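You operate a simulated robot arm through the tools that you are given. There is no shell and no other tool.

You run a simulated robot arm. Do the job below in one go: nothing can be reset, and whatever is moved stays where it is left.

JOB
Move the white pump from the empty soap bottle to the spare bottle.
Fine: screw it tight, then screw the blue cap on the soap bottle.

Only the result counts: the job must be done as asked and must still hold three seconds after the hand-in. Knocking over, shifting, dropping, spilling or breaking anything else fails it. A push-on lid holds only when it is set on centred and level and pressed home; a screw cap is set on level and turned clockwise until tight.

ROBOT AND FRAMES
A 6-joint arm with a two-finger parallel gripper, fixed in place. Base frame: the origin is at the foot of the arm, x ahead of it, y to its left, z up. Lengths are in m, angles in rad, forces in N, time in s.
With the tool pointing down near the work surface it reaches from about 0.1 to 0.58 m from the base axis. Its first joint turns from -1.152 to 1.152 rad. Payload 2.9 kg.
The TCP is the grasp point between the finger pads, 0.03 m short of the fingertips. In the tool frame z runs along the fingers and y along their closing line. Largest opening 0.11 m; finger width 0.02, thickness 0.01; the body of the gripper, 0.048 by 0.112 m, starts 0.055 m behind the TCP.
Orientation is told as [roll, pitch, yaw] about the base's x, y, z axes, in that order, counted from this pose: with the fingers straight down and closing along the base's y, the tool's x points along the base's -x, its y along +y and its z along -z.

CONTROLS
- The arm moves only by the tool play_rows. Its argument "plan" is a list of rows, each a list of 7 numbers: the shift along the tool's x, y, z in units of 300 mm (1.0 is 300 mm), then the turn, a rotation vector about the tool's x, y, z in units of 45 degrees (1.0 is 45 degrees), then the finger opening in m, from 0 to 0.11. In form: [[dx, dy, dz, rx, ry, rz, hand], ...]. A call has 1 to 20 rows; each row is the pose to reach, as a shift and turn from the pose commanded when the call began, along the tool's axes at that moment. A call with a number of a shift or a turn outside -1 to 1 is refused whole. Rows are played at 5 a second. More than 0.05 m and 0.15 rad between two rows, or a gripper value outside its range, and nothing of the call is played. Where a pose cannot be reached the arm comes as near as it can. A force on the tool above 40 N (or 10 N above the force at the start of the call, whichever is more), or a blocked arm, ends the call early, and 0.2 s more pass. Each finger travels about 0.108 m/s and halts on what it meets, pressing with about 39 N; the grip force reading is that of the motor and also rises with nothing between the fingers. The clock runs only during rows and for 0.2 s after the last one: add rows that repeat a pose to give the fingers time. The reply holds the time, the measured pose of the TCP, the force on the tool along the base axes, the opening and the grip force, in the units named above and with some noise, with the torque about the TCP (base axes, N m) and any sound that the robot's microphone picked up.
- Cameras (640 x 400 px; columns grow to the right, rows downward): "scene" is fixed at [0.0821, 0.4373, 1.3873]; the picture's right is [-0.73, -0.69, 0.00], its down [-0.37, 0.39, -0.84] and it looks along [0.58, -0.61, -0.54] (base axes); focal length 254 px, centre (320, 200). "wrist" rides on the gripper at [0.072, 0.017, -0.103] in the tool frame; the picture's right is [-0.23, 0.97, 0.00], its down [-0.76, -0.18, -0.62] and it looks along [-0.61, -0.14, 0.78] (tool axes); focal length 222 px, centre (320, 200).
- snapshot(camera): a new picture of that camera. The clock stands still meanwhile.
- locate(camera, pixels): there is no depth. For up to 12 entries [column, row, z] of the newest picture of that camera ("zoom" is the newest enlarged one), the place [x, y] in the base frame at which the ray of that pixel passes the height z, good to about 0.003 m. The clock stands still meanwhile.
- inspect(camera, box): a new picture of the part [left, top, right, bottom] of that camera's present view, enlarged. The clock stands still meanwhile.
- close_job(): hands the job in; it is judged then, once.

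Open the gripper and draw the arm clear of the work before you hand the job in, unless the task says otherwise.

The tools are called by a JSON object that holds its "op" and its "data". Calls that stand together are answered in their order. play_rows: Moves the arm, as the interface text tells. Its arguments: {"type":"object","properties":{"plan":{"type":"array"}},"required":["plan"]} The other tools are called the same way: snapshot (camera) takes a picture; locate (camera, pixels) gives the place at which the rays of pixels pass given heights; inspect (camera, box) takes an enlarged picture of a part of a camera's view; close_job () hands the job in.

At the start:

```text
time_s: 0.0
position: [0.3478, 0.2074, 1.2375]
ee_rot: [-0.001, 0.001, -0.001]
wrist_force: [-0.3, 0.9, 0.5]
torque: [0.0, -0.02, 0.03]
grip_width: 0.1099
grasp_force: 0.1
```

scene: 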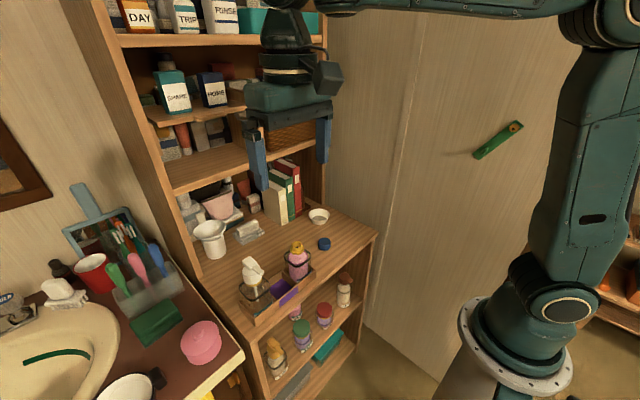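
wrist: 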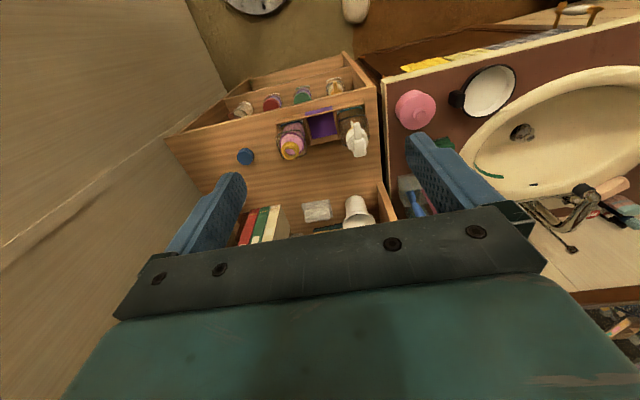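

I begin by looking closer at the shelf area with the bottles (scene around column 290, row 280) and the blue cap (323, 243).

{"op": "inspect", "data": {"camera": "scene", "box": [180, 190, 380, 315]}}

{"op": "inspect", "data": {"camera": "wrist", "box": [220, 80, 400, 192]}}

```text
3.20 times, centred on (280, 252) of scene
```

zoom: 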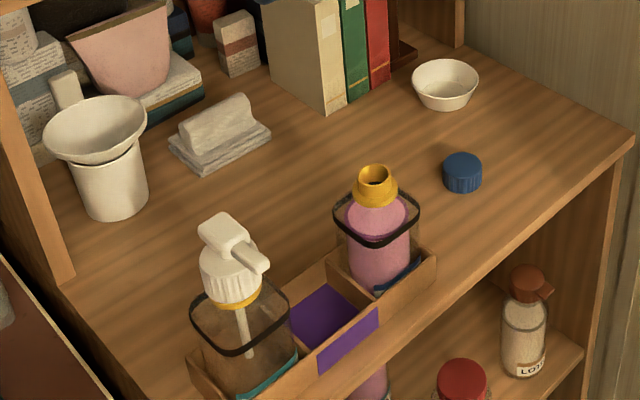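

```text
3.56 times, centred on (310, 136) of wrist
```

zoom: 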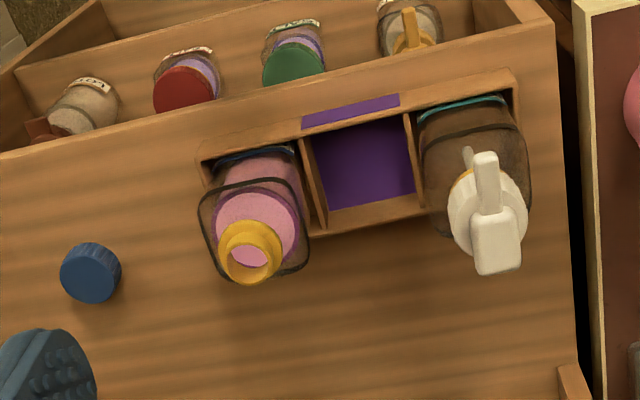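

The soap bottle with the white pump stands at scene (252, 285), the open pink spare bottle at (298, 262), and the blue cap at (323, 243). I triangulate heights by comparing rays from both cameras.

{"op": "locate", "data": {"camera": "scene", "pixels": [[324, 240, 0.7], [324, 240, 0.8], [324, 240, 0.9], [324, 240, 1.0], [297, 245, 0.8], [297, 245, 0.9], [297, 245, 1.0], [252, 270, 0.8], [252, 270, 0.9], [252, 270, 1.0], [376, 236, 0.8], [376, 236, 0.9]]}}

{"op": "locate", "data": {"camera": "wrist", "pixels": [[246, 156, 0.7], [246, 156, 0.8], [246, 156, 0.9], [246, 156, 1.0], [292, 150, 0.8], [292, 150, 0.9], [292, 150, 1.0], [357, 140, 0.8], [357, 140, 0.9], [357, 140, 1.0], [165, 138, 0.8], [165, 138, 0.9]]}}

```text
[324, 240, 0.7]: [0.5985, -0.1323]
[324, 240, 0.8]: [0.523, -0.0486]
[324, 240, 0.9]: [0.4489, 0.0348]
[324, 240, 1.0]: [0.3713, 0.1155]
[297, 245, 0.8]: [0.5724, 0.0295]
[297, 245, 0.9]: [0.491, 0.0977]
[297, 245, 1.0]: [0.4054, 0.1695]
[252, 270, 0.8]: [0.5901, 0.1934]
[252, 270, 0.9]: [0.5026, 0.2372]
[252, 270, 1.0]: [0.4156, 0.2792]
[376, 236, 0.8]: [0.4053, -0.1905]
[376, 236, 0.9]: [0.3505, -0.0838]
```

```text
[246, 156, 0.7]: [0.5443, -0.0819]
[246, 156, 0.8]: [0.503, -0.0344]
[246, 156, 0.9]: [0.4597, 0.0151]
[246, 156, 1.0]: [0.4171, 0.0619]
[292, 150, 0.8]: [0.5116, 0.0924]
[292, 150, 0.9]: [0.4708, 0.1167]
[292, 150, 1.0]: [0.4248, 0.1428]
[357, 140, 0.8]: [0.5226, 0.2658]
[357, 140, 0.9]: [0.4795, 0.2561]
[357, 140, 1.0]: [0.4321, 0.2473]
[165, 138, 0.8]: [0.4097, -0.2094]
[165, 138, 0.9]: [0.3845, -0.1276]
```

The wrist view shows the caddy on the shelf's front edge: pump at wrist (357, 140), spare neck at (292, 150), roughly z≈0.95; blue cap near (0.48, -0.006, 0.85). I lower the arm gently in front of the caddy to look closer.

{"op": "play_rows", "data": {"plan": [[0.005, 0.04, 0.09, 0, 0, 0, 0.11], [0.01, 0.08, 0.18, 0, 0, 0, 0.11], [0.016, 0.12, 0.27, 0, 0, 0, 0.11], [0.022, 0.16, 0.36, 0, 0, 0, 0.11], [0.027, 0.2, 0.457, 0, 0, 0, 0.11], [0.027, 0.2, 0.457, 0, 0, 0, 0.11]]}}

{"op": "snapshot", "data": {"camera": "wrist"}}

{"op": "snapshot", "data": {"camera": "scene"}}

```text
time_s: 1.4
position: [0.339, 0.2678, 1.0984]
ee_rot: [-0.001, 0.0, 0.001]
wrist_force: [0.6, 0.4, 0.2]
torque: [0.01, 0.04, -0.01]
grip_width: 0.11
grasp_force: 0.1
```

```text
taken
```

wrist: 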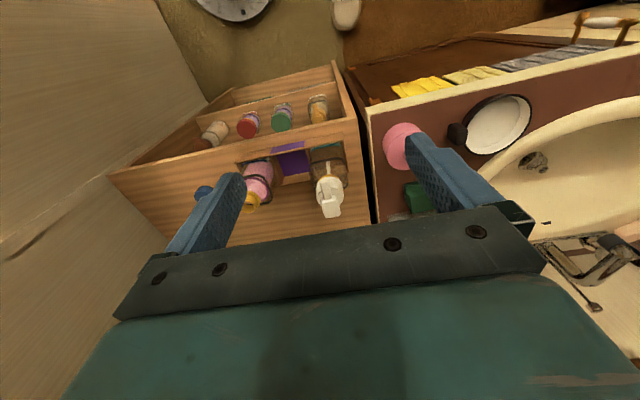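

```text
taken
```

scene: 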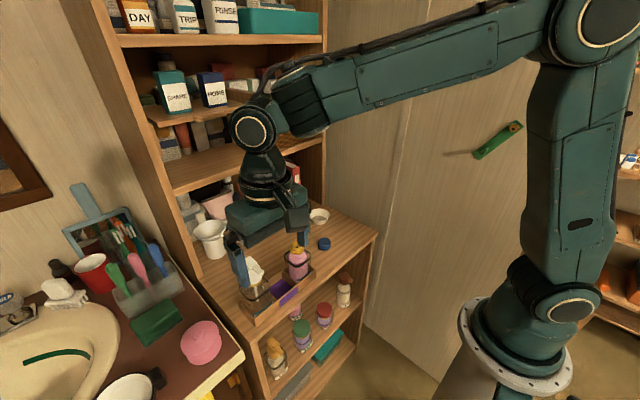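

The pump now shows at wrist (328, 190) and the spare neck at (252, 205), beyond the open fingers. I enlarge both views for details.

{"op": "inspect", "data": {"camera": "wrist", "box": [220, 130, 380, 230]}}

{"op": "inspect", "data": {"camera": "scene", "box": [216, 225, 344, 305]}}

```text
4.00 times, centred on (300, 180) of wrist
```

zoom: 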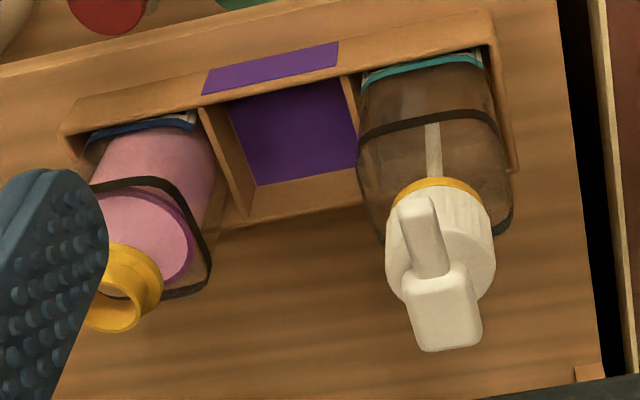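

```text
5.00 times, centred on (280, 265) of scene
```

zoom: 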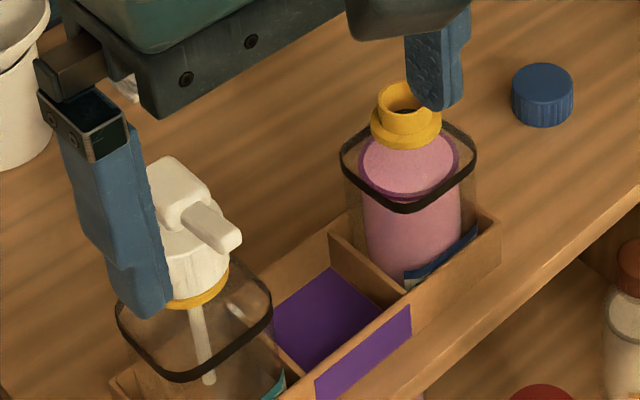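

I triangulate several features again from this closer pose: nozzle tip, pump head top, collar bottom / neck ring.

{"op": "locate", "data": {"camera": "scene", "pixels": [[262.4, 273, 0.9], [262.4, 273, 1.0], [252, 263, 0.9], [252, 263, 1.0], [297.6, 245, 0.9], [297.6, 245, 1.0], [255.5, 285, 0.9], [255.5, 285, 1.0], [250, 302, 0.83], [316.4, 269, 0.83], [310.5, 272.5, 0.9], [261, 278, 0.9]]}}

{"op": "locate", "data": {"camera": "wrist", "pixels": [[323.25, 181.25, 0.9], [323.25, 181.25, 1.0], [331.25, 207.5, 0.9], [331.25, 207.5, 1.0], [249.5, 205, 0.9], [249.5, 205, 1.0], [329, 178, 0.9], [329, 178, 1.0], [346, 140, 0.83], [237, 163, 0.83], [312, 173, 0.83], [260, 185, 0.9]]}}

```text
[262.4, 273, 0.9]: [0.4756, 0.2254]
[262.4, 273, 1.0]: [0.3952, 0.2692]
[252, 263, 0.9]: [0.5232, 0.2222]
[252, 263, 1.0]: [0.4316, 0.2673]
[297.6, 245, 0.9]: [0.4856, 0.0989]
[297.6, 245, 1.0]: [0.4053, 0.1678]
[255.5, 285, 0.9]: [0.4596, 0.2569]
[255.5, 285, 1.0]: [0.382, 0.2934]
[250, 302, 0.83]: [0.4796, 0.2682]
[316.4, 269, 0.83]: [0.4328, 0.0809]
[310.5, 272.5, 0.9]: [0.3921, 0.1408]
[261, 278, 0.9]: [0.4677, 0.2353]
```

```text
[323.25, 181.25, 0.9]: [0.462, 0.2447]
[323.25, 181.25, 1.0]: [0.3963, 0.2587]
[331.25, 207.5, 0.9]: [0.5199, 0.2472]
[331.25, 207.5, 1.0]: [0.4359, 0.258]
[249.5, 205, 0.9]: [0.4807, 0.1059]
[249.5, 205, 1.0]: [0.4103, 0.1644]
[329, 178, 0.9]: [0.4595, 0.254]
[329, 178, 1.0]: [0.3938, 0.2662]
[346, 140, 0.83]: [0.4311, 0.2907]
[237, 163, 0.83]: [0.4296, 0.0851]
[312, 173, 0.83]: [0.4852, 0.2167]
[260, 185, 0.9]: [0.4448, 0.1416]
```

Pump head top comes out near (0.46, 0.254, 0.97) and the spare neck top near (0.445, 0.134, 0.95). Before going over them I check where the upper hutch's front edge is, using its panel feet at scene (200, 278) and (324, 204).

{"op": "locate", "data": {"camera": "scene", "pixels": [[200.5, 278, 0.83], [323.7, 203.6, 0.83], [374, 235, 0.83], [245, 328, 0.83], [300, 300, 0.83], [318, 214, 0.83], [209, 254, 0.83], [248, 235, 0.83], [285, 222, 0.83]]}}

{"op": "inspect", "data": {"camera": "scene", "box": [60, 0, 380, 200]}}

```text
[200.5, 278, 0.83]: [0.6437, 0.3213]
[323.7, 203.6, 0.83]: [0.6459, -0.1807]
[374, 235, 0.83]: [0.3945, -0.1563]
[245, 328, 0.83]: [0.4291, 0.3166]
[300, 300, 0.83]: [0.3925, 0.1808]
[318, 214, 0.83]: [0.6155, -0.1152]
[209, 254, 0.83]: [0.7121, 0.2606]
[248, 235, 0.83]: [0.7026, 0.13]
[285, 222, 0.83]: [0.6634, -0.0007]
```

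```text
2.00 times, centred on (220, 100) of scene
```

zoom: 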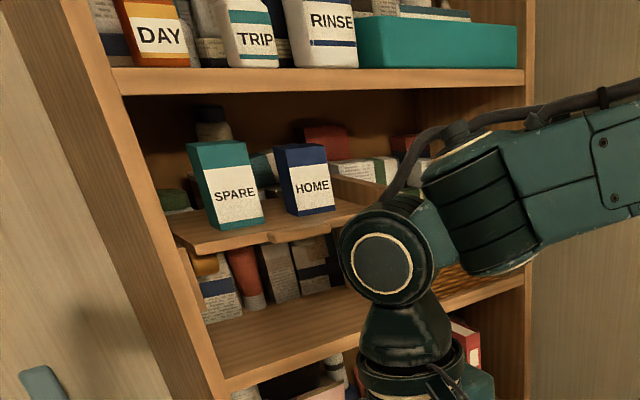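

The hutch front is at x≈0.645 and the counter edge at x≈0.39, so there's room over the bottles. I now lower and pitch the tool to get a nearly horizontal look at the bottles' front (labels and heights), staying in front of the counter edge.

{"op": "play_rows", "data": {"plan": [[0.027, -0.038, 0.077, 0, -0.13, 0, 0.11], [0.054, -0.076, 0.153, 0, -0.26, 0, 0.11], [0.082, -0.114, 0.23, 0, -0.39, 0, 0.11], [0.109, -0.151, 0.307, 0, -0.52, 0, 0.11], [0.136, -0.189, 0.383, 0, -0.65, 0, 0.11], [0.163, -0.227, 0.46, 0, -0.778, 0, 0.11], [0.163, -0.227, 0.46, 0, -0.778, 0, 0.11]]}}

{"op": "snapshot", "data": {"camera": "wrist"}}

{"op": "inspect", "data": {"camera": "scene", "box": [216, 225, 344, 305]}}

```text
time_s: 3.0
position: [0.2904, 0.2021, 0.9628]
ee_rot: [0.0, -0.611, 0.0]
wrist_force: [0.1, 0.3, -0.3]
torque: [0.02, 0.0, 0.0]
grip_width: 0.11
grasp_force: 0.0
```

```text
taken
```

wrist: 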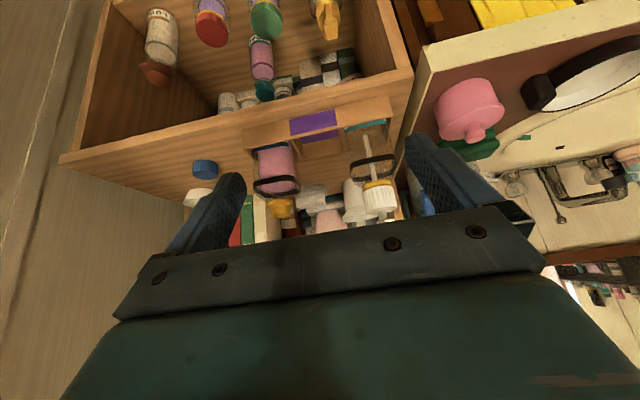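

```text
5.00 times, centred on (280, 265) of scene
```

zoom: 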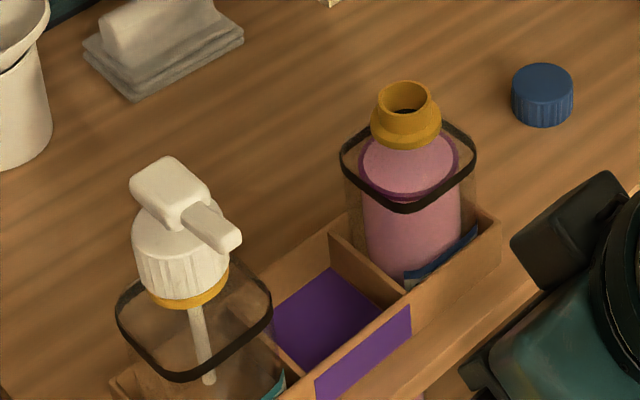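

Now the side view shows the pump collar at wrist (379, 195) and the pink bottle at (277, 175). I enlarge it.

{"op": "inspect", "data": {"camera": "wrist", "box": [235, 95, 419, 210]}}

{"op": "inspect", "data": {"camera": "wrist", "box": [130, 0, 370, 150]}}

```text
3.48 times, centred on (327, 152) of wrist
```

zoom: 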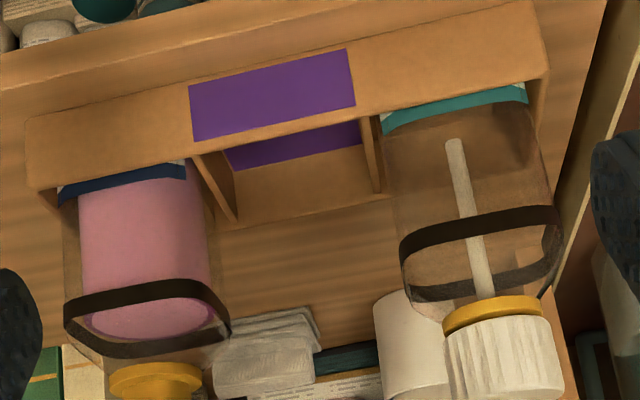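

```text
2.67 times, centred on (250, 75) of wrist
```

zoom: 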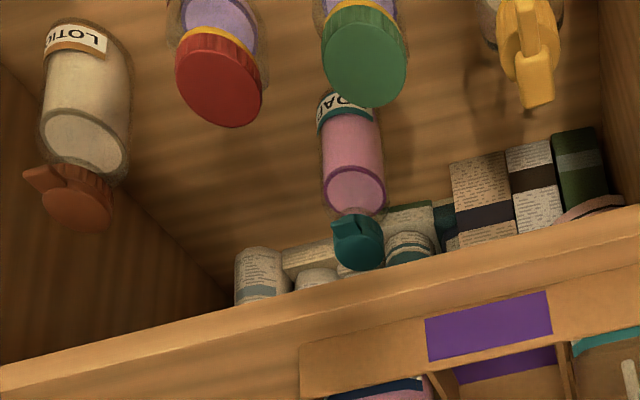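

The lower shelf bottles are unrelated; the pump has a dip tube ending at wrist (366, 135). I triangulate collar, neck ring, tube end, and cap with both cameras.

{"op": "locate", "data": {"camera": "scene", "pixels": [[253.8, 281.4, 0.9], [253.8, 281.4, 0.94], [258, 301, 0.84], [258, 301, 0.88], [297, 250.5, 0.92], [297, 250.5, 0.95], [297, 245, 0.94], [297, 245, 0.96], [324.6, 241.4, 0.84], [324.6, 241.4, 0.86], [252, 272, 0.92], [252, 272, 0.95]]}}

{"op": "locate", "data": {"camera": "wrist", "pixels": [[377, 184.2, 0.9], [377, 184.2, 0.94], [365.8, 134.8, 0.84], [365.8, 134.8, 0.88], [279.5, 201, 0.92], [279.5, 201, 0.94], [205, 163, 0.84], [205, 163, 0.86], [205, 176, 0.83], [205, 176, 0.86]]}}

{"op": "inspect", "data": {"camera": "wrist", "box": [180, 140, 260, 190]}}

```text
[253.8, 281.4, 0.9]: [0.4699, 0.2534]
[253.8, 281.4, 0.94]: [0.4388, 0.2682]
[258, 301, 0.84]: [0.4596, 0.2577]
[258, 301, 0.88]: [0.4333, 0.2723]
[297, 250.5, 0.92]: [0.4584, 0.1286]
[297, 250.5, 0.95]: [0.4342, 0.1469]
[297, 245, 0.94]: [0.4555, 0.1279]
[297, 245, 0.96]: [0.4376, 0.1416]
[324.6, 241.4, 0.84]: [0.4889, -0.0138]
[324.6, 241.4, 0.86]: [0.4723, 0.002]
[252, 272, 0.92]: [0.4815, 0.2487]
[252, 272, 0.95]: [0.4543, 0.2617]
```

```text
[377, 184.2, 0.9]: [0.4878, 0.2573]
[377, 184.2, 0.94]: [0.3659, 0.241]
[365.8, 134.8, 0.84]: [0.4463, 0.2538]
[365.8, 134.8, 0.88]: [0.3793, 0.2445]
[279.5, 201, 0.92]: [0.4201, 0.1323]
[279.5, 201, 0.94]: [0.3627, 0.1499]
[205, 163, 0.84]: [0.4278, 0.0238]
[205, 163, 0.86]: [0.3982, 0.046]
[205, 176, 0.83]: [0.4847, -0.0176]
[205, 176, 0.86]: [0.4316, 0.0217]
```

```text
8.00 times, centred on (220, 165) of wrist
```

zoom: 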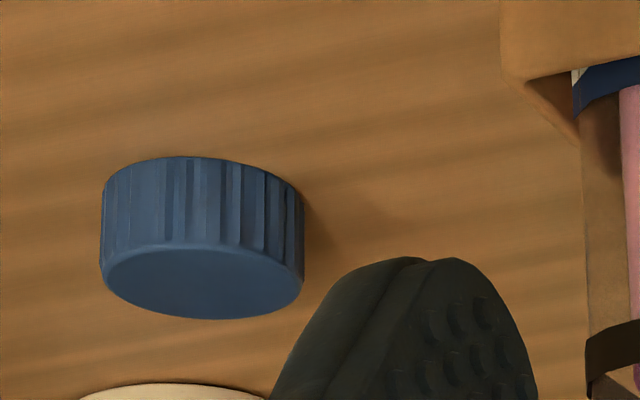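

The side view suggests both neck flanges sit near z≈0.91 and the collar is about 0.045 wide. I return upright and go above the pump with fingers open for a close top view.

{"op": "play_rows", "data": {"plan": [[-0.0647, 0.0247, -0.0345, 0, 0.111, 0, 0.11], [-0.1293, 0.0494, -0.0689, 0, 0.222, 0, 0.11], [-0.194, 0.0741, -0.1034, 0, 0.333, 0, 0.11], [-0.2587, 0.0989, -0.1379, 0, 0.444, 0, 0.11], [-0.3234, 0.1236, -0.1724, 0, 0.556, 0, 0.11], [-0.388, 0.1483, -0.2068, 0, 0.667, 0, 0.11], [-0.4527, 0.173, -0.2413, 0, 0.778, 0, 0.11], [-0.4527, 0.173, -0.2413, 0, 0.778, 0, 0.11]]}}

{"op": "snapshot", "data": {"camera": "wrist"}}

```text
time_s: 4.8
position: [0.363, 0.2486, 1.099]
ee_rot: [-0.001, 0.001, 0.0]
wrist_force: [0.2, 0.1, 0.9]
torque: [0.03, 0.01, 0.0]
grip_width: 0.1098
grasp_force: 0.0
```

```text
taken
```

wrist: 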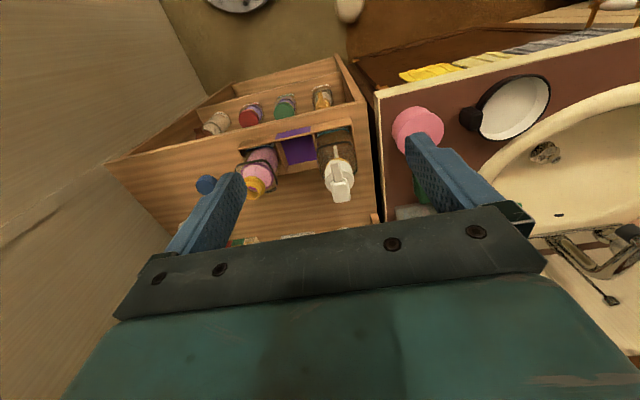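

Upright now at (0.363, 0.249, 1.099). I go forward over the pump (wrist 340, 180), keeping fingertips around z=1.03, above the pump top.

{"op": "play_rows", "data": {"plan": [[-0.07, 0.005, 0.03, 0, 0, 0, 0.11], [-0.145, 0.009, 0.065, 0, 0, 0, 0.11], [-0.22, 0.014, 0.1, 0, 0, 0, 0.11], [-0.29, 0.018, 0.13, 0, 0, 0, 0.11], [-0.29, 0.018, 0.13, 0, 0, 0, 0.11]]}}

{"op": "snapshot", "data": {"camera": "wrist"}}

{"op": "snapshot", "data": {"camera": "scene"}}

{"op": "inspect", "data": {"camera": "wrist", "box": [240, 60, 400, 160]}}

```text
time_s: 6.0
position: [0.4488, 0.2561, 1.0586]
ee_rot: [0.0, 0.001, 0.001]
wrist_force: [-0.2, 0.1, 0.4]
torque: [0.02, 0.02, -0.01]
grip_width: 0.1099
grasp_force: 0.1
```

```text
taken
```

wrist: 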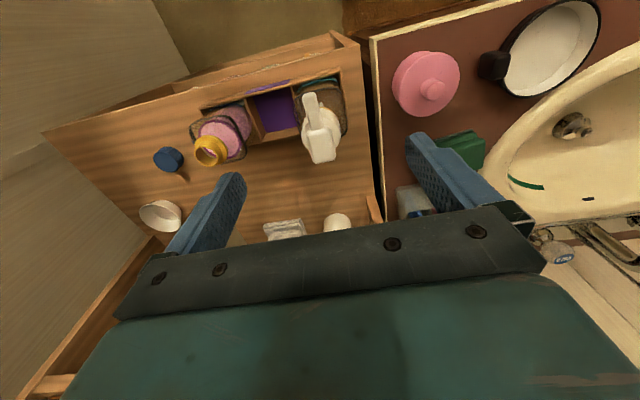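

```text
taken
```

scene: 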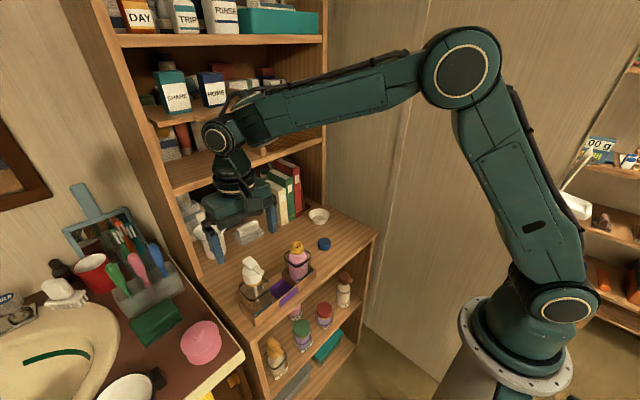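

```text
4.00 times, centred on (320, 110) of wrist
```

zoom: 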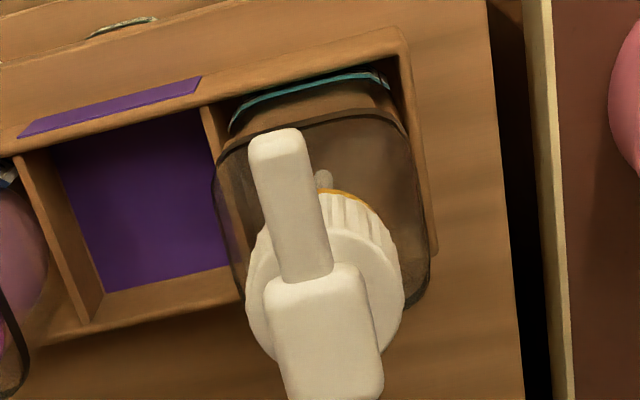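

Directly above now. I enlarge the pump further to find the collar circle, and the spare neck at wrist (210, 152) as well as the cap at (168, 158).

{"op": "inspect", "data": {"camera": "wrist", "box": [282, 90, 362, 170]}}

{"op": "inspect", "data": {"camera": "wrist", "box": [150, 110, 262, 180]}}

```text
5.00 times, centred on (322, 130) of wrist
```

zoom: 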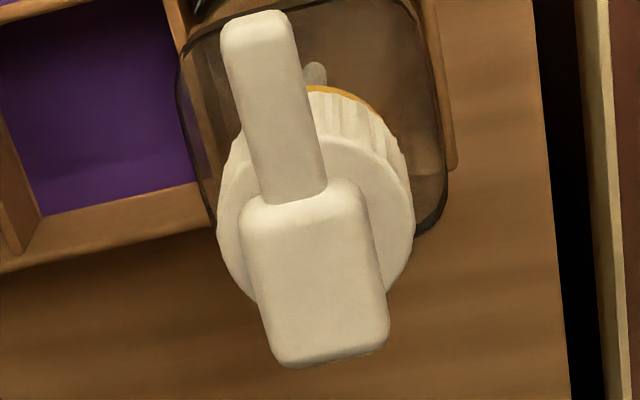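

```text
5.71 times, centred on (206, 145) of wrist
```

zoom: 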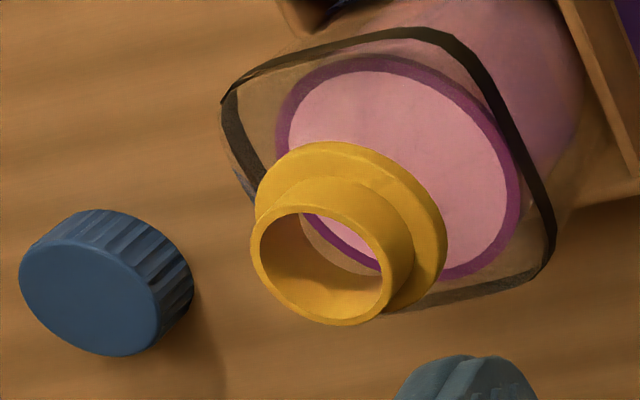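

I take a tight scene enlargement of the pump and the spare bottle neck for precise pixel picks.

{"op": "inspect", "data": {"camera": "scene", "box": [225, 250, 289, 290]}}

{"op": "inspect", "data": {"camera": "scene", "box": [276, 232, 340, 272]}}

```text
10.00 times, centred on (257, 270) of scene
```

zoom: 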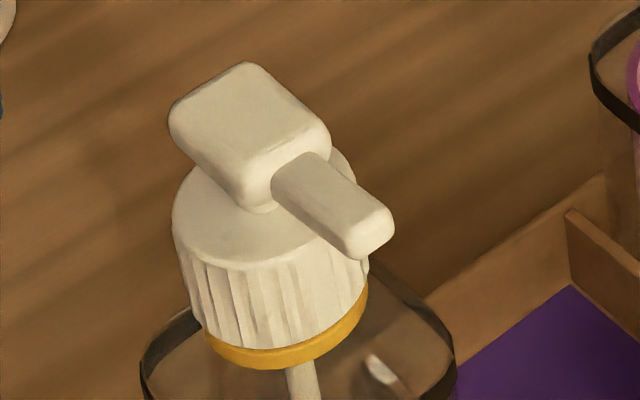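

```text
10.00 times, centred on (308, 252) of scene
```

zoom: 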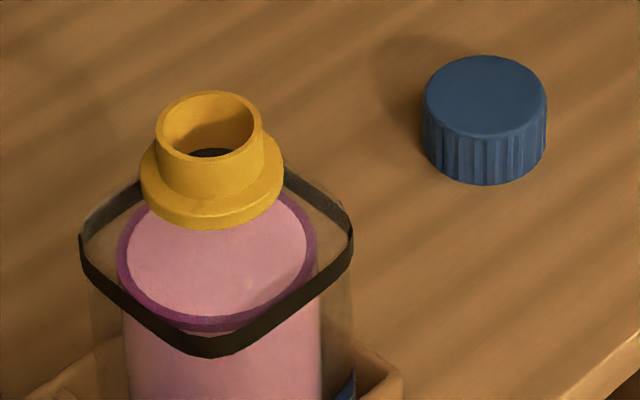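

I now have sharp ellipse centres: collar top scene (251.3, 270.2) / wrist (320.9, 135.2); spare neck top scene (296.9, 244.7) / wrist (205.5, 156.6); cap top scene (324.5, 241.6) / wrist (165.7, 162.2). I intersect their rays.

{"op": "locate", "data": {"camera": "scene", "pixels": [[251.3, 270.2, 0.93], [251.3, 270.2, 0.96], [253.7, 281.8, 0.9], [253.7, 281.8, 0.93], [296.9, 244.7, 0.92], [296.9, 244.7, 0.95], [297.2, 250, 0.9], [297.2, 250, 0.93], [324.5, 241.6, 0.81], [324.5, 241.6, 0.84], [324.5, 246.6, 0.8], [324.5, 246.6, 0.82]]}}

{"op": "locate", "data": {"camera": "wrist", "pixels": [[320.9, 135.2, 0.93], [320.9, 135.2, 0.96], [205.5, 156.6, 0.92], [205.5, 156.6, 0.95], [211.4, 149.7, 0.9], [211.4, 149.7, 0.93], [165.7, 162.2, 0.81], [165.7, 162.2, 0.84], [326, 167, 0.96], [326, 167, 0.99], [311, 98, 0.96], [311, 98, 0.99]]}}

```text
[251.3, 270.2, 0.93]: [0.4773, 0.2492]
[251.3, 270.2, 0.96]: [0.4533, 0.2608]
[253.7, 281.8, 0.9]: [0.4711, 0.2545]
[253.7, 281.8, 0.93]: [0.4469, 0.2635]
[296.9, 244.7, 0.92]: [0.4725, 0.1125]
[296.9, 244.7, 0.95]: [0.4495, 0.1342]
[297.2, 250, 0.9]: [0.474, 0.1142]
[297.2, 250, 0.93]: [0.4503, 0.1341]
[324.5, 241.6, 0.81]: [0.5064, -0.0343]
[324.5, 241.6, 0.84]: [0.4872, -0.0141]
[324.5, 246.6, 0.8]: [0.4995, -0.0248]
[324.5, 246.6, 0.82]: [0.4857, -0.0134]
```

```text
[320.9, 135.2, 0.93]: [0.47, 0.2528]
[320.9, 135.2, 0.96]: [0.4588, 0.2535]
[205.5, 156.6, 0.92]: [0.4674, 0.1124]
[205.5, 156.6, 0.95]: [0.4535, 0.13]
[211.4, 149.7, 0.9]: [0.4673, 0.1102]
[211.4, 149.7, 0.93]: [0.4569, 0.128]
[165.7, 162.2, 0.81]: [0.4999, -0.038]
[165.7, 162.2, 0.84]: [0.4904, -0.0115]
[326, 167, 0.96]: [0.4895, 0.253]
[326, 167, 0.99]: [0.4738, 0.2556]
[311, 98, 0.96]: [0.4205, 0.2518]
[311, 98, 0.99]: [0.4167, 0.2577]
```

Results: collar top ≈(0.466, 0.254, 0.943), spare neck top ≈(0.4625, 0.120, 0.932), cap top ≈(0.494, -0.021, 0.829), counter ≈0.807. I check the pump head height and the band (shoulder) height next.

{"op": "locate", "data": {"camera": "scene", "pixels": [[250, 261, 0.96], [250, 261, 0.99], [297.2, 265, 0.87], [297.2, 265, 0.9], [284, 256.5, 0.87], [284, 256.5, 0.9], [311.2, 255, 0.87], [311.2, 255, 0.9], [262, 271.5, 0.95], [262, 271.5, 0.97]]}}

{"op": "locate", "data": {"camera": "wrist", "pixels": [[321.4, 146, 0.96], [321.4, 146, 0.99], [228.7, 117, 0.87], [228.7, 117, 0.9], [246, 190, 0.87], [190, 128, 0.87], [190, 128, 0.9], [244.5, 155, 0.87], [244.5, 155, 0.9], [311, 98, 0.95], [311, 98, 0.97]]}}

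```text
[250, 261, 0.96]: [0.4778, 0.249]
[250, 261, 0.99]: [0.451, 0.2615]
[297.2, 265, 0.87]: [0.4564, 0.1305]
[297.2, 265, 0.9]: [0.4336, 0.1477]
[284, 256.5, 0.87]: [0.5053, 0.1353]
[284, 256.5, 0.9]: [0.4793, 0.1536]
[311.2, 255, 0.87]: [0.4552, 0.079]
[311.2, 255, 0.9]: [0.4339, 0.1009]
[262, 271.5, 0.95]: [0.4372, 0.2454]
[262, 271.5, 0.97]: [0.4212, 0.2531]
```

```text
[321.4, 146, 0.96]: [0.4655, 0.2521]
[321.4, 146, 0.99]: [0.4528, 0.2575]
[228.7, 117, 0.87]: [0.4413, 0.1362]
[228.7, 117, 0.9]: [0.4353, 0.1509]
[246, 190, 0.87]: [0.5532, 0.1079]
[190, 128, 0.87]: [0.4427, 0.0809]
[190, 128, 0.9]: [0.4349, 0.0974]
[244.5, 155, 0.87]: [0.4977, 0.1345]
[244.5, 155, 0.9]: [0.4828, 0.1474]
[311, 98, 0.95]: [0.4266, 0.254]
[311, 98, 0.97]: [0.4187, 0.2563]
```

The pump head top is ≈0.98 and the bottle shoulder band ≈0.89, so a grasp at TCP z≈0.937 fits (palm 0.992, fingertips 0.907). I centre above the collar axis (0.465, 0.2535) and look again.

{"op": "play_rows", "data": {"plan": [[-0.03, -0.005, 0.02, 0, 0, 0, 0.11], [-0.0567, -0.01, 0.033, 0, 0, 0, 0.11], [-0.0567, -0.01, 0.033, 0, 0, 0, 0.11]]}}

{"op": "inspect", "data": {"camera": "wrist", "box": [276, 80, 364, 135]}}

{"op": "inspect", "data": {"camera": "scene", "box": [185, 180, 313, 260]}}

```text
time_s: 6.8
position: [0.467, 0.2507, 1.05]
ee_rot: [0.001, 0.0, -0.001]
wrist_force: [0.8, -0.4, -0.9]
torque: [0.01, 0.01, -0.03]
grip_width: 0.1101
grasp_force: 0.1
```

```text
7.27 times, centred on (320, 108) of wrist
```

zoom: 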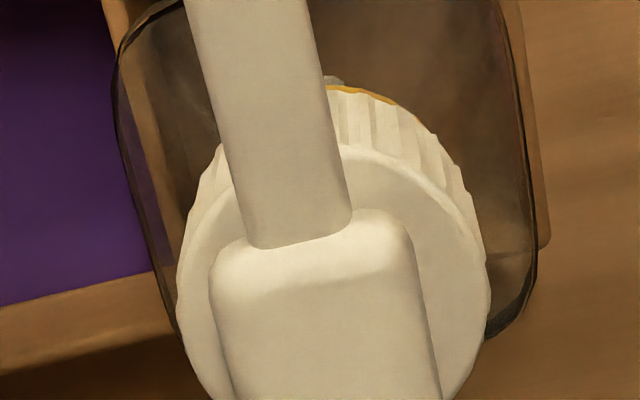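

```text
5.00 times, centred on (249, 220) of scene
```

zoom: 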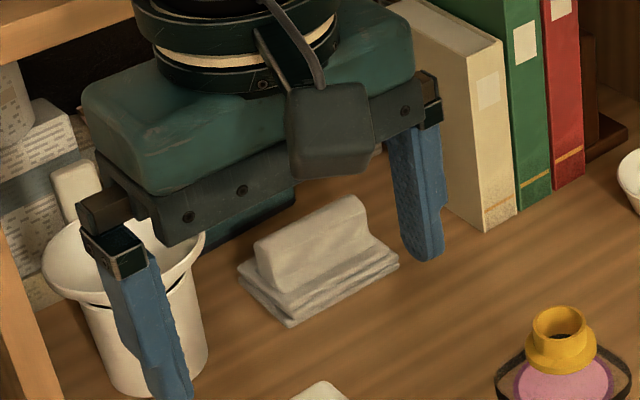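

The collar's ellipse is cut off at the bottom of that view; I take a slightly larger box to see the full circle.

{"op": "inspect", "data": {"camera": "wrist", "box": [264, 80, 376, 150]}}

```text
5.71 times, centred on (320, 115) of wrist
```

zoom: 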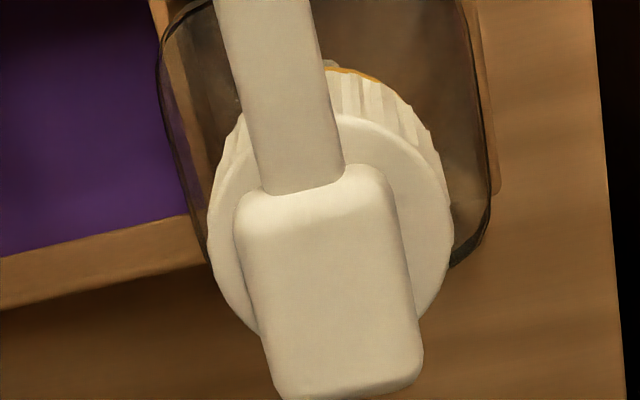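

Collar centre appears at wrist (321.8, 120.4) while the tool axis at that height projects to (320, 123.5): the collar is offset about (-3, +2.3) mm from the TCP. I correct and descend halfway to re-check.

{"op": "play_rows", "data": {"plan": [[0.01, 0.0077, 0.0, 0, 0, 0, 0.11], [0.01, 0.0077, 0.08, 0, 0, 0, 0.11], [0.01, 0.0077, 0.15, 0, 0, 0, 0.11], [0.01, 0.0077, 0.15, 0, 0, 0, 0.11]]}}

{"op": "snapshot", "data": {"camera": "wrist"}}

{"op": "inspect", "data": {"camera": "wrist", "box": [256, 100, 384, 180]}}

{"op": "inspect", "data": {"camera": "scene", "box": [185, 200, 313, 280]}}

```text
time_s: 7.8
position: [0.4624, 0.2543, 1.0047]
ee_rot: [0.0, 0.0, 0.002]
wrist_force: [-0.9, -0.1, 0.4]
torque: [-0.01, 0.01, -0.02]
grip_width: 0.1102
grasp_force: 0.2
```

```text
taken
```

wrist: 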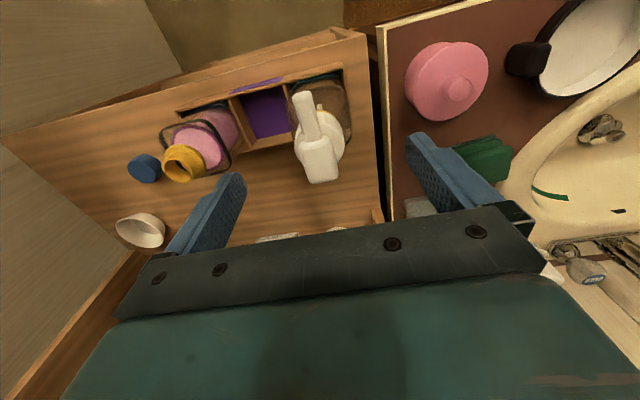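

```text
5.00 times, centred on (320, 140) of wrist
```

zoom: 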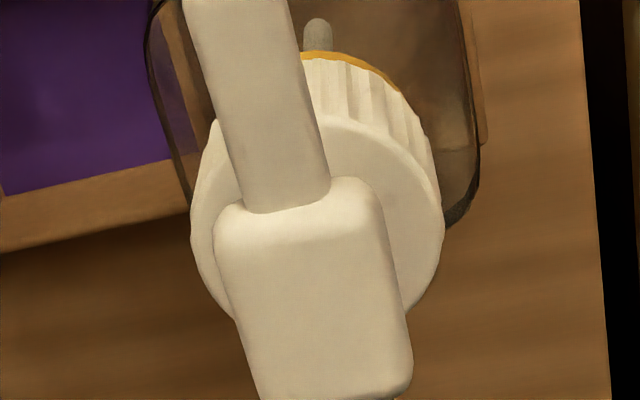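

```text
5.00 times, centred on (249, 240) of scene
```

zoom: 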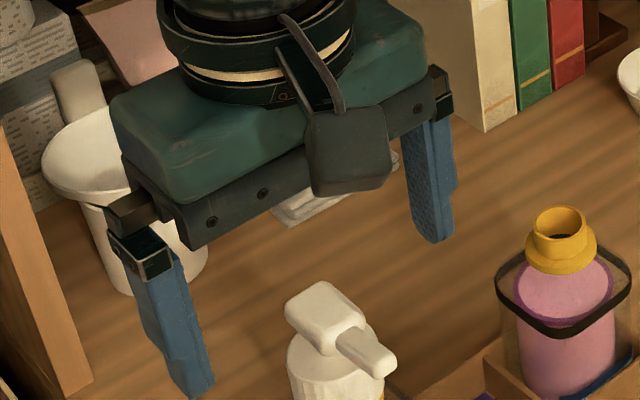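

The collar is now within ~1.5 mm of the tool axis (wrist 319.4, 145.6). Before gripping, I raise clear and test how far the wrist can turn, so that I can plan the unscrewing strokes.

{"op": "play_rows", "data": {"plan": [[-0.0033, -0.003, -0.1, 0, 0, 0, 0.11], [-0.0033, -0.003, -0.2, 0, 0, 0, 0.11], [-0.0033, -0.003, -0.25, 0, 0, 0, 0.11], [-0.0033, -0.003, -0.25, 0, 0, -0.17, 0.11], [-0.0033, -0.003, -0.25, 0, 0, -0.34, 0.11], [-0.0033, -0.003, -0.25, 0, 0, -0.51, 0.11], [-0.0033, -0.003, -0.25, 0, 0, -0.68, 0.11], [-0.0033, -0.003, -0.25, 0, 0, -0.85, 0.11], [-0.0033, -0.003, -0.25, 0, 0, -1.0, 0.11], [-0.0033, -0.003, -0.25, 0, 0, -1.0, 0.11]]}}

{"op": "play_rows", "data": {"plan": [[0, 0, 0, 0, 0, -0.17, 0.11], [0, 0, 0, 0, 0, -0.34, 0.11], [0, 0, 0, 0, 0, -0.51, 0.11], [0, 0, 0, 0, 0, -0.68, 0.11], [0, 0, 0, 0, 0, -0.85, 0.11], [0, 0, 0, 0, 0, -1.0, 0.11], [0, 0, 0, 0, 0, -1.0, 0.11]]}}

```text
time_s: 10.0
position: [0.4628, 0.2546, 1.0801]
ee_rot: [0.001, 0.0, 0.787]
wrist_force: [0.3, -1.8, -0.4]
torque: [0.0, 0.02, -0.02]
grip_width: 0.11
grasp_force: 0.1
```

```text
time_s: 11.6
position: [0.4618, 0.2544, 1.0799]
ee_rot: [0.001, -0.001, 1.573]
wrist_force: [0.0, -0.2, -0.7]
torque: [0.01, -0.02, 0.0]
grip_width: 0.1099
grasp_force: 0.1
```

+90° works. From this side view I check the pump centring again, and then continue the turning test.

{"op": "inspect", "data": {"camera": "wrist", "box": [264, 75, 376, 145]}}

{"op": "play_rows", "data": {"plan": [[0, 0, 0, 0, 0, -0.17, 0.11], [0, 0, 0, 0, 0, -0.34, 0.11], [0, 0, 0, 0, 0, -0.51, 0.11], [0, 0, 0, 0, 0, -0.68, 0.11], [0, 0, 0, 0, 0, -0.85, 0.11], [0, 0, 0, 0, 0, -1.0, 0.11], [0, 0, 0, 0, 0, -1.0, 0.11]]}}

```text
5.71 times, centred on (320, 110) of wrist
```

zoom: 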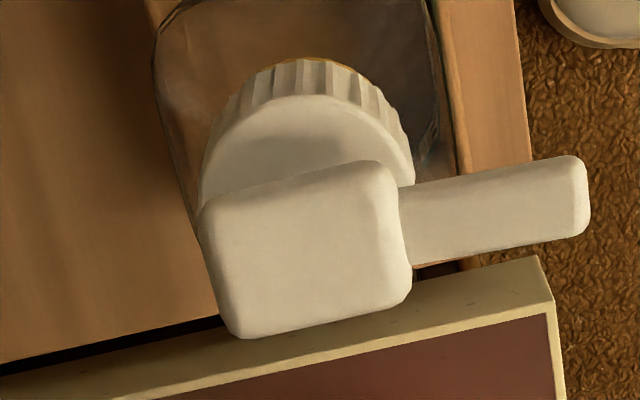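

```text
time_s: 13.2
position: [0.4615, 0.2542, 1.0812]
ee_rot: [0.0, 0.001, 2.358]
wrist_force: [0.2, 0.1, -0.4]
torque: [-0.02, -0.01, -0.03]
grip_width: 0.1101
grasp_force: 0.1
```

+135° works too. I continue to +180° and take a view there, which cancels camera bias against the yaw-0 view.

{"op": "play_rows", "data": {"plan": [[0, 0, 0, 0, 0, -0.17, 0.11], [0, 0, 0, 0, 0, -0.34, 0.11], [0, 0, 0, 0, 0, -0.51, 0.11], [0, 0, 0, 0, 0, -0.68, 0.11], [0, 0, 0, 0, 0, -0.85, 0.11], [0, 0, 0, 0, 0, -1.0, 0.11], [0, 0, 0, 0, 0, -1.0, 0.11]]}}

{"op": "inspect", "data": {"camera": "wrist", "box": [264, 75, 376, 145]}}

{"op": "snapshot", "data": {"camera": "wrist"}}

{"op": "snapshot", "data": {"camera": "scene"}}

```text
time_s: 14.8
position: [0.4626, 0.2542, 1.0795]
ee_rot: [0.001, 0.0, -3.14]
wrist_force: [0.5, -0.4, 0.2]
torque: [0.01, 0.0, -0.01]
grip_width: 0.11
grasp_force: 0.0
```

```text
5.71 times, centred on (320, 110) of wrist
```

zoom: 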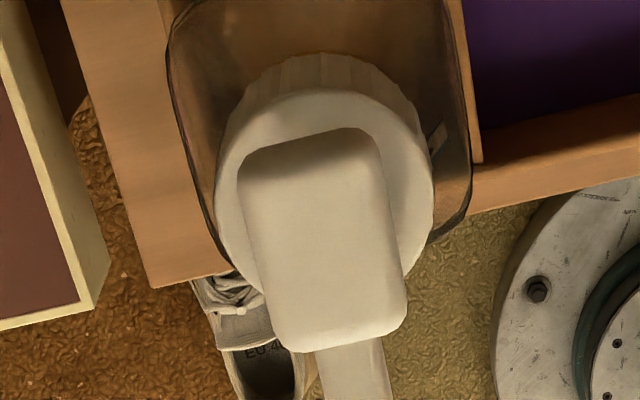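

```text
taken
```

wrist: 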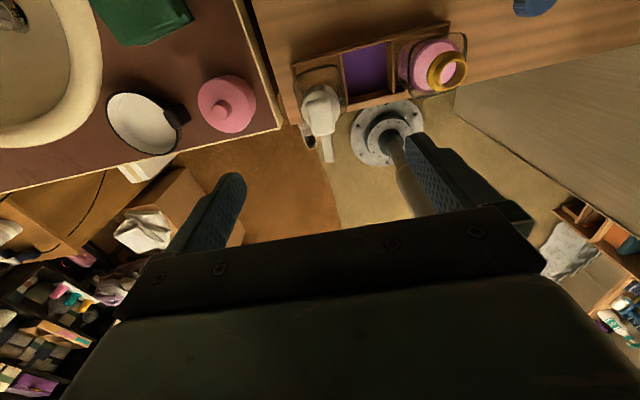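

```text
taken
```

scene: 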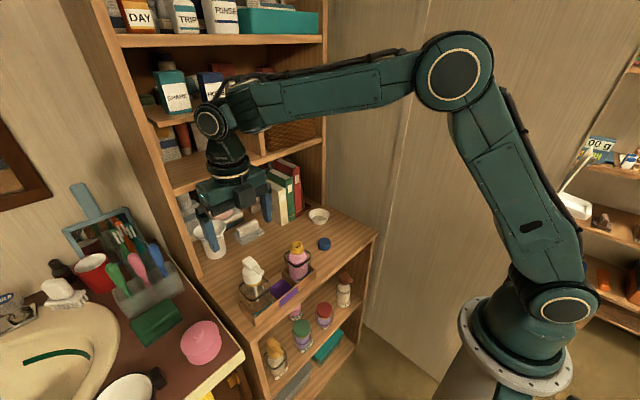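

The wrist reaches +180° as well. Combining views at 0/90/180° the collar axis lies at TCP + (2.4, -1.2) mm, i.e. about (0.4654, 0.2538), top z≈0.939. I shift by that and rotate back to yaw 0.

{"op": "play_rows", "data": {"plan": [[0.008, 0.004, 0, 0, 0, 0.17, 0.11], [0.008, 0.004, 0, 0, 0, 0.34, 0.11], [0.008, 0.004, 0, 0, 0, 0.51, 0.11], [0.008, 0.004, 0, 0, 0, 0.68, 0.11], [0.008, 0.004, 0, 0, 0, 0.85, 0.11], [0.008, 0.004, 0, 0, 0, 1.0, 0.11]]}}

{"op": "play_rows", "data": {"plan": [[0, 0, 0, 0, 0, 0.17, 0.11], [0, 0, 0, 0, 0, 0.34, 0.11], [0, 0, 0, 0, 0, 0.51, 0.11], [0, 0, 0, 0, 0, 0.68, 0.11], [0, 0, 0, 0, 0, 0.85, 0.11], [0, 0, 0, 0, 0, 1.0, 0.11]]}}

{"op": "play_rows", "data": {"plan": [[0, 0, 0, 0, 0, 0.17, 0.11], [0, 0, 0, 0, 0, 0.34, 0.11], [0, 0, 0, 0, 0, 0.51, 0.11], [0, 0, 0, 0, 0, 0.68, 0.11], [0, 0, 0, 0, 0, 0.85, 0.11], [0, 0, 0, 0, 0, 1.0, 0.11]]}}

{"op": "play_rows", "data": {"plan": [[0, 0, 0, 0, 0, 0.17, 0.11], [0, 0, 0, 0, 0, 0.34, 0.11], [0, 0, 0, 0, 0, 0.51, 0.11], [0, 0, 0, 0, 0, 0.68, 0.11], [0, 0, 0, 0, 0, 0.85, 0.11], [0, 0, 0, 0, 0, 1.0, 0.11], [0, 0, 0, 0, 0, 1.0, 0.11]]}}

```text
time_s: 16.2
position: [0.4648, 0.2531, 1.0807]
ee_rot: [-0.001, 0.001, 2.352]
wrist_force: [1.2, 0.2, 0.5]
torque: [0.0, -0.01, -0.05]
grip_width: 0.11
grasp_force: 0.1
```

```text
time_s: 17.6
position: [0.4659, 0.2526, 1.0803]
ee_rot: [0.002, -0.002, 1.567]
wrist_force: [0.2, -0.5, 0.5]
torque: [0.03, -0.01, 0.0]
grip_width: 0.11
grasp_force: 0.2
```

```text
time_s: 19.0
position: [0.4661, 0.254, 1.0793]
ee_rot: [0.0, -0.001, 0.782]
wrist_force: [0.5, 0.7, 0.1]
torque: [0.01, 0.01, 0.02]
grip_width: 0.11
grasp_force: 0.1
```

```text
time_s: 20.6
position: [0.4649, 0.2533, 1.082]
ee_rot: [0.0, -0.001, -0.002]
wrist_force: [0.2, -0.4, 1.0]
torque: [0.0, 0.02, 0.01]
grip_width: 0.1099
grasp_force: 0.1
```

Centred at about (0.4654, 0.2533, 1.080), yaw 0. I descend with 0.085 opening to TCP z≈0.936, without closing yet.

{"op": "play_rows", "data": {"plan": [[0, 0, 0.1, 0, 0, 0, 0.085], [0, 0, 0.2, 0, 0, 0, 0.085], [0, 0, 0.3, 0, 0, 0, 0.085], [0, 0, 0.38, 0, 0, 0, 0.085], [0, 0, 0.44, 0, 0, 0, 0.085], [0, 0, 0.48, 0, 0, 0, 0.085], [0, 0, 0.48, 0, 0, 0, 0.085]]}}

{"op": "inspect", "data": {"camera": "wrist", "box": [192, 100, 448, 260]}}

{"op": "inspect", "data": {"camera": "scene", "box": [201, 230, 297, 290]}}

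```text
time_s: 22.2
position: [0.464, 0.254, 0.9363]
ee_rot: [0.001, 0.0, -0.001]
wrist_force: [-0.4, -0.9, 0.3]
torque: [-0.03, -0.03, -0.01]
grip_width: 0.0852
grasp_force: 0.0
```

```text
2.50 times, centred on (320, 180) of wrist
```

zoom: 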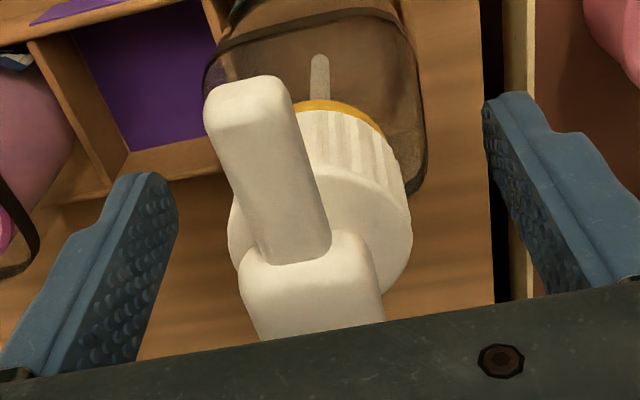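

```text
6.67 times, centred on (249, 260) of scene
```

zoom: 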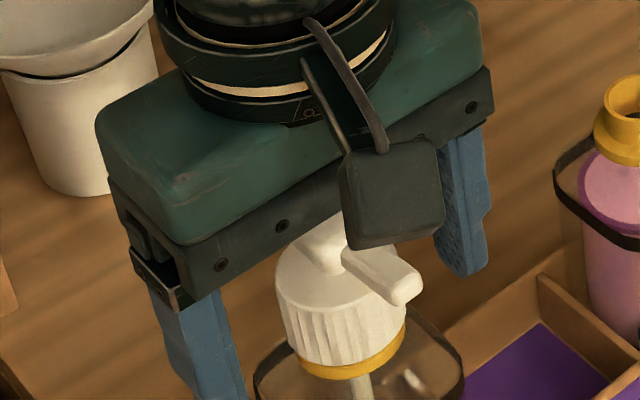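

No contact, and the collar lies centred between the fingers. I close the fingers gently on the collar and read forces.

{"op": "play_rows", "data": {"plan": [[0, 0, 0, 0, 0, 0, 0.06], [0, 0, 0, 0, 0, 0, 0.05], [0, 0, 0, 0, 0, 0, 0.045], [0, 0, 0, 0, 0, 0, 0.035], [0, 0, 0, 0, 0, 0, 0.03], [0, 0, 0, 0, 0, 0, 0.03]]}}

{"op": "inspect", "data": {"camera": "wrist", "box": [192, 100, 448, 260]}}

```text
time_s: 23.6
position: [0.4662, 0.2532, 0.9383]
ee_rot: [0.0, -0.002, -0.001]
wrist_force: [-2.5, -2.8, 24.7]
torque: [-0.14, 0.23, -0.06]
grip_width: 0.0441
grasp_force: 38.7
```

```text
2.50 times, centred on (320, 180) of wrist
```

zoom: 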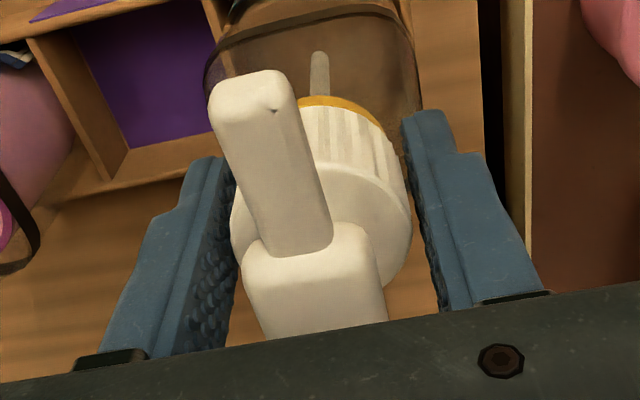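

Grip closed at 0.044, but an upward force of 24.7 N appeared, likely fingertips touching the sloped bottle shoulder. I reopen a little, raise 5 mm and close again.

{"op": "play_rows", "data": {"plan": [[0, 0, 0, 0, 0, 0, 0.06], [0, 0, 0, 0, 0, 0, 0.06], [0, 0, -0.018, 0, 0, 0, 0.06], [0, 0, -0.018, 0, 0, 0, 0.06]]}}

{"op": "play_rows", "data": {"plan": [[0, 0, 0, 0, 0, 0, 0.05], [0, 0, 0, 0, 0, 0, 0.045], [0, 0, 0, 0, 0, 0, 0.035], [0, 0, 0, 0, 0, 0, 0.03], [0, 0, 0, 0, 0, 0, 0.03]]}}

{"op": "inspect", "data": {"camera": "wrist", "box": [192, 100, 448, 260]}}

```text
time_s: 24.6
position: [0.4645, 0.2544, 0.9424]
ee_rot: [0.0, 0.0, 0.0]
wrist_force: [-0.9, -0.5, -0.2]
torque: [-0.01, -0.03, -0.01]
grip_width: 0.06
grasp_force: 0.0
```

```text
time_s: 25.8
position: [0.4653, 0.2546, 0.9426]
ee_rot: [0.002, -0.002, 0.0]
wrist_force: [-2.0, -0.3, 15.7]
torque: [-0.11, 0.14, 0.0]
grip_width: 0.0389
grasp_force: 38.8
```

```text
2.50 times, centred on (320, 180) of wrist
```

zoom: 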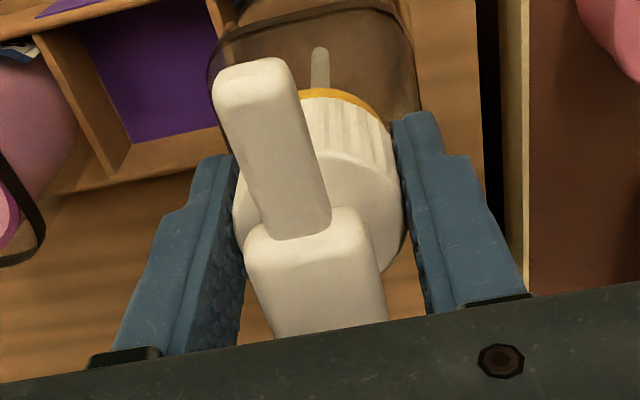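

Now the width is 0.0389 (the collar's real diameter), but still 15.7 N upward. I raise another 4 mm and regrip to remove it.

{"op": "play_rows", "data": {"plan": [[0, 0, 0, 0, 0, 0, 0.055], [0, 0, 0, 0, 0, 0, 0.055], [0, 0, -0.014, 0, 0, 0, 0.055], [0, 0, -0.014, 0, 0, 0, 0.055], [0, 0, -0.014, 0, 0, 0, 0.045], [0, 0, -0.014, 0, 0, 0, 0.035], [0, 0, -0.014, 0, 0, 0, 0.03], [0, 0, -0.014, 0, 0, 0, 0.03], [0, 0, -0.014, 0, 0, 0, 0.03]]}}

{"op": "inspect", "data": {"camera": "wrist", "box": [192, 100, 448, 260]}}

{"op": "inspect", "data": {"camera": "scene", "box": [217, 242, 297, 292]}}

```text
time_s: 27.8
position: [0.4662, 0.2539, 0.9459]
ee_rot: [0.002, 0.0, 0.0]
wrist_force: [0.4, -0.4, 0.4]
torque: [-0.01, 0.01, 0.02]
grip_width: 0.0386
grasp_force: 38.6
```

```text
2.50 times, centred on (320, 180) of wrist
```

zoom: 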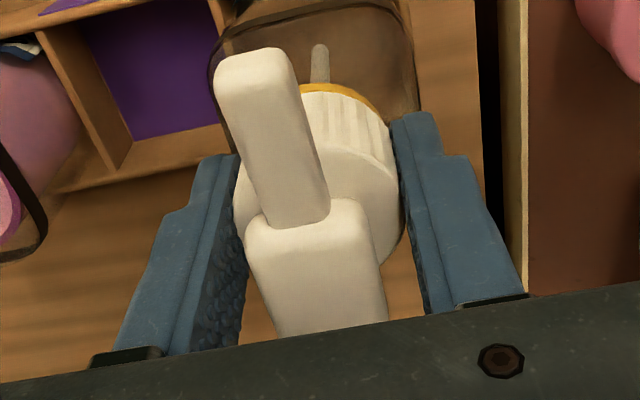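

```text
8.00 times, centred on (257, 267) of scene
```

zoom: 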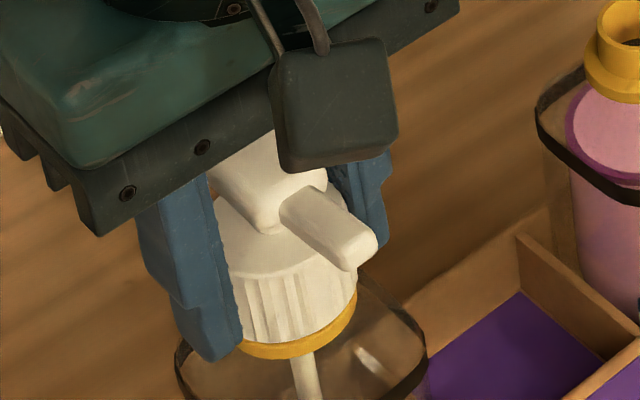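

Forces are now zero with a firm 38.6 N grip on the collar. I start unscrewing counterclockwise (seen from above) with a small 20° turn to read the torque.

{"op": "play_rows", "data": {"plan": [[0, 0, 0, 0, 0, -0.1, 0.03], [0, 0, 0, 0, 0, -0.2, 0.03], [0, 0, 0, 0, 0, -0.3, 0.03], [0, 0, 0, 0, 0, -0.45, 0.03]]}}

{"op": "inspect", "data": {"camera": "scene", "box": [217, 242, 297, 292]}}

```text
time_s: 28.8
position: [0.4681, 0.2539, 0.9477]
ee_rot: [0.0, -0.006, 0.354]
wrist_force: [2.5, 1.8, 10.6]
torque: [0.05, -0.01, -0.73]
grip_width: 0.0389
grasp_force: 38.8
```

```text
8.00 times, centred on (257, 267) of scene
```

zoom: 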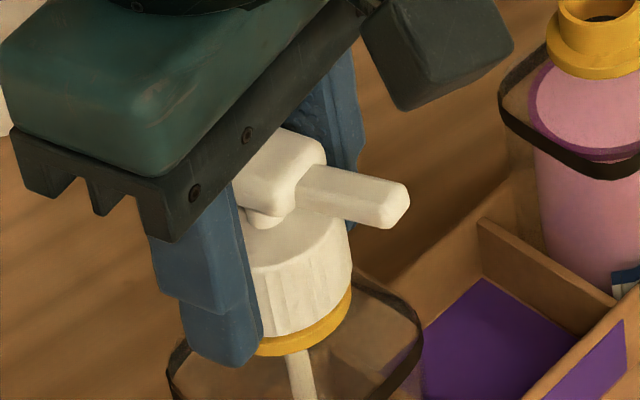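

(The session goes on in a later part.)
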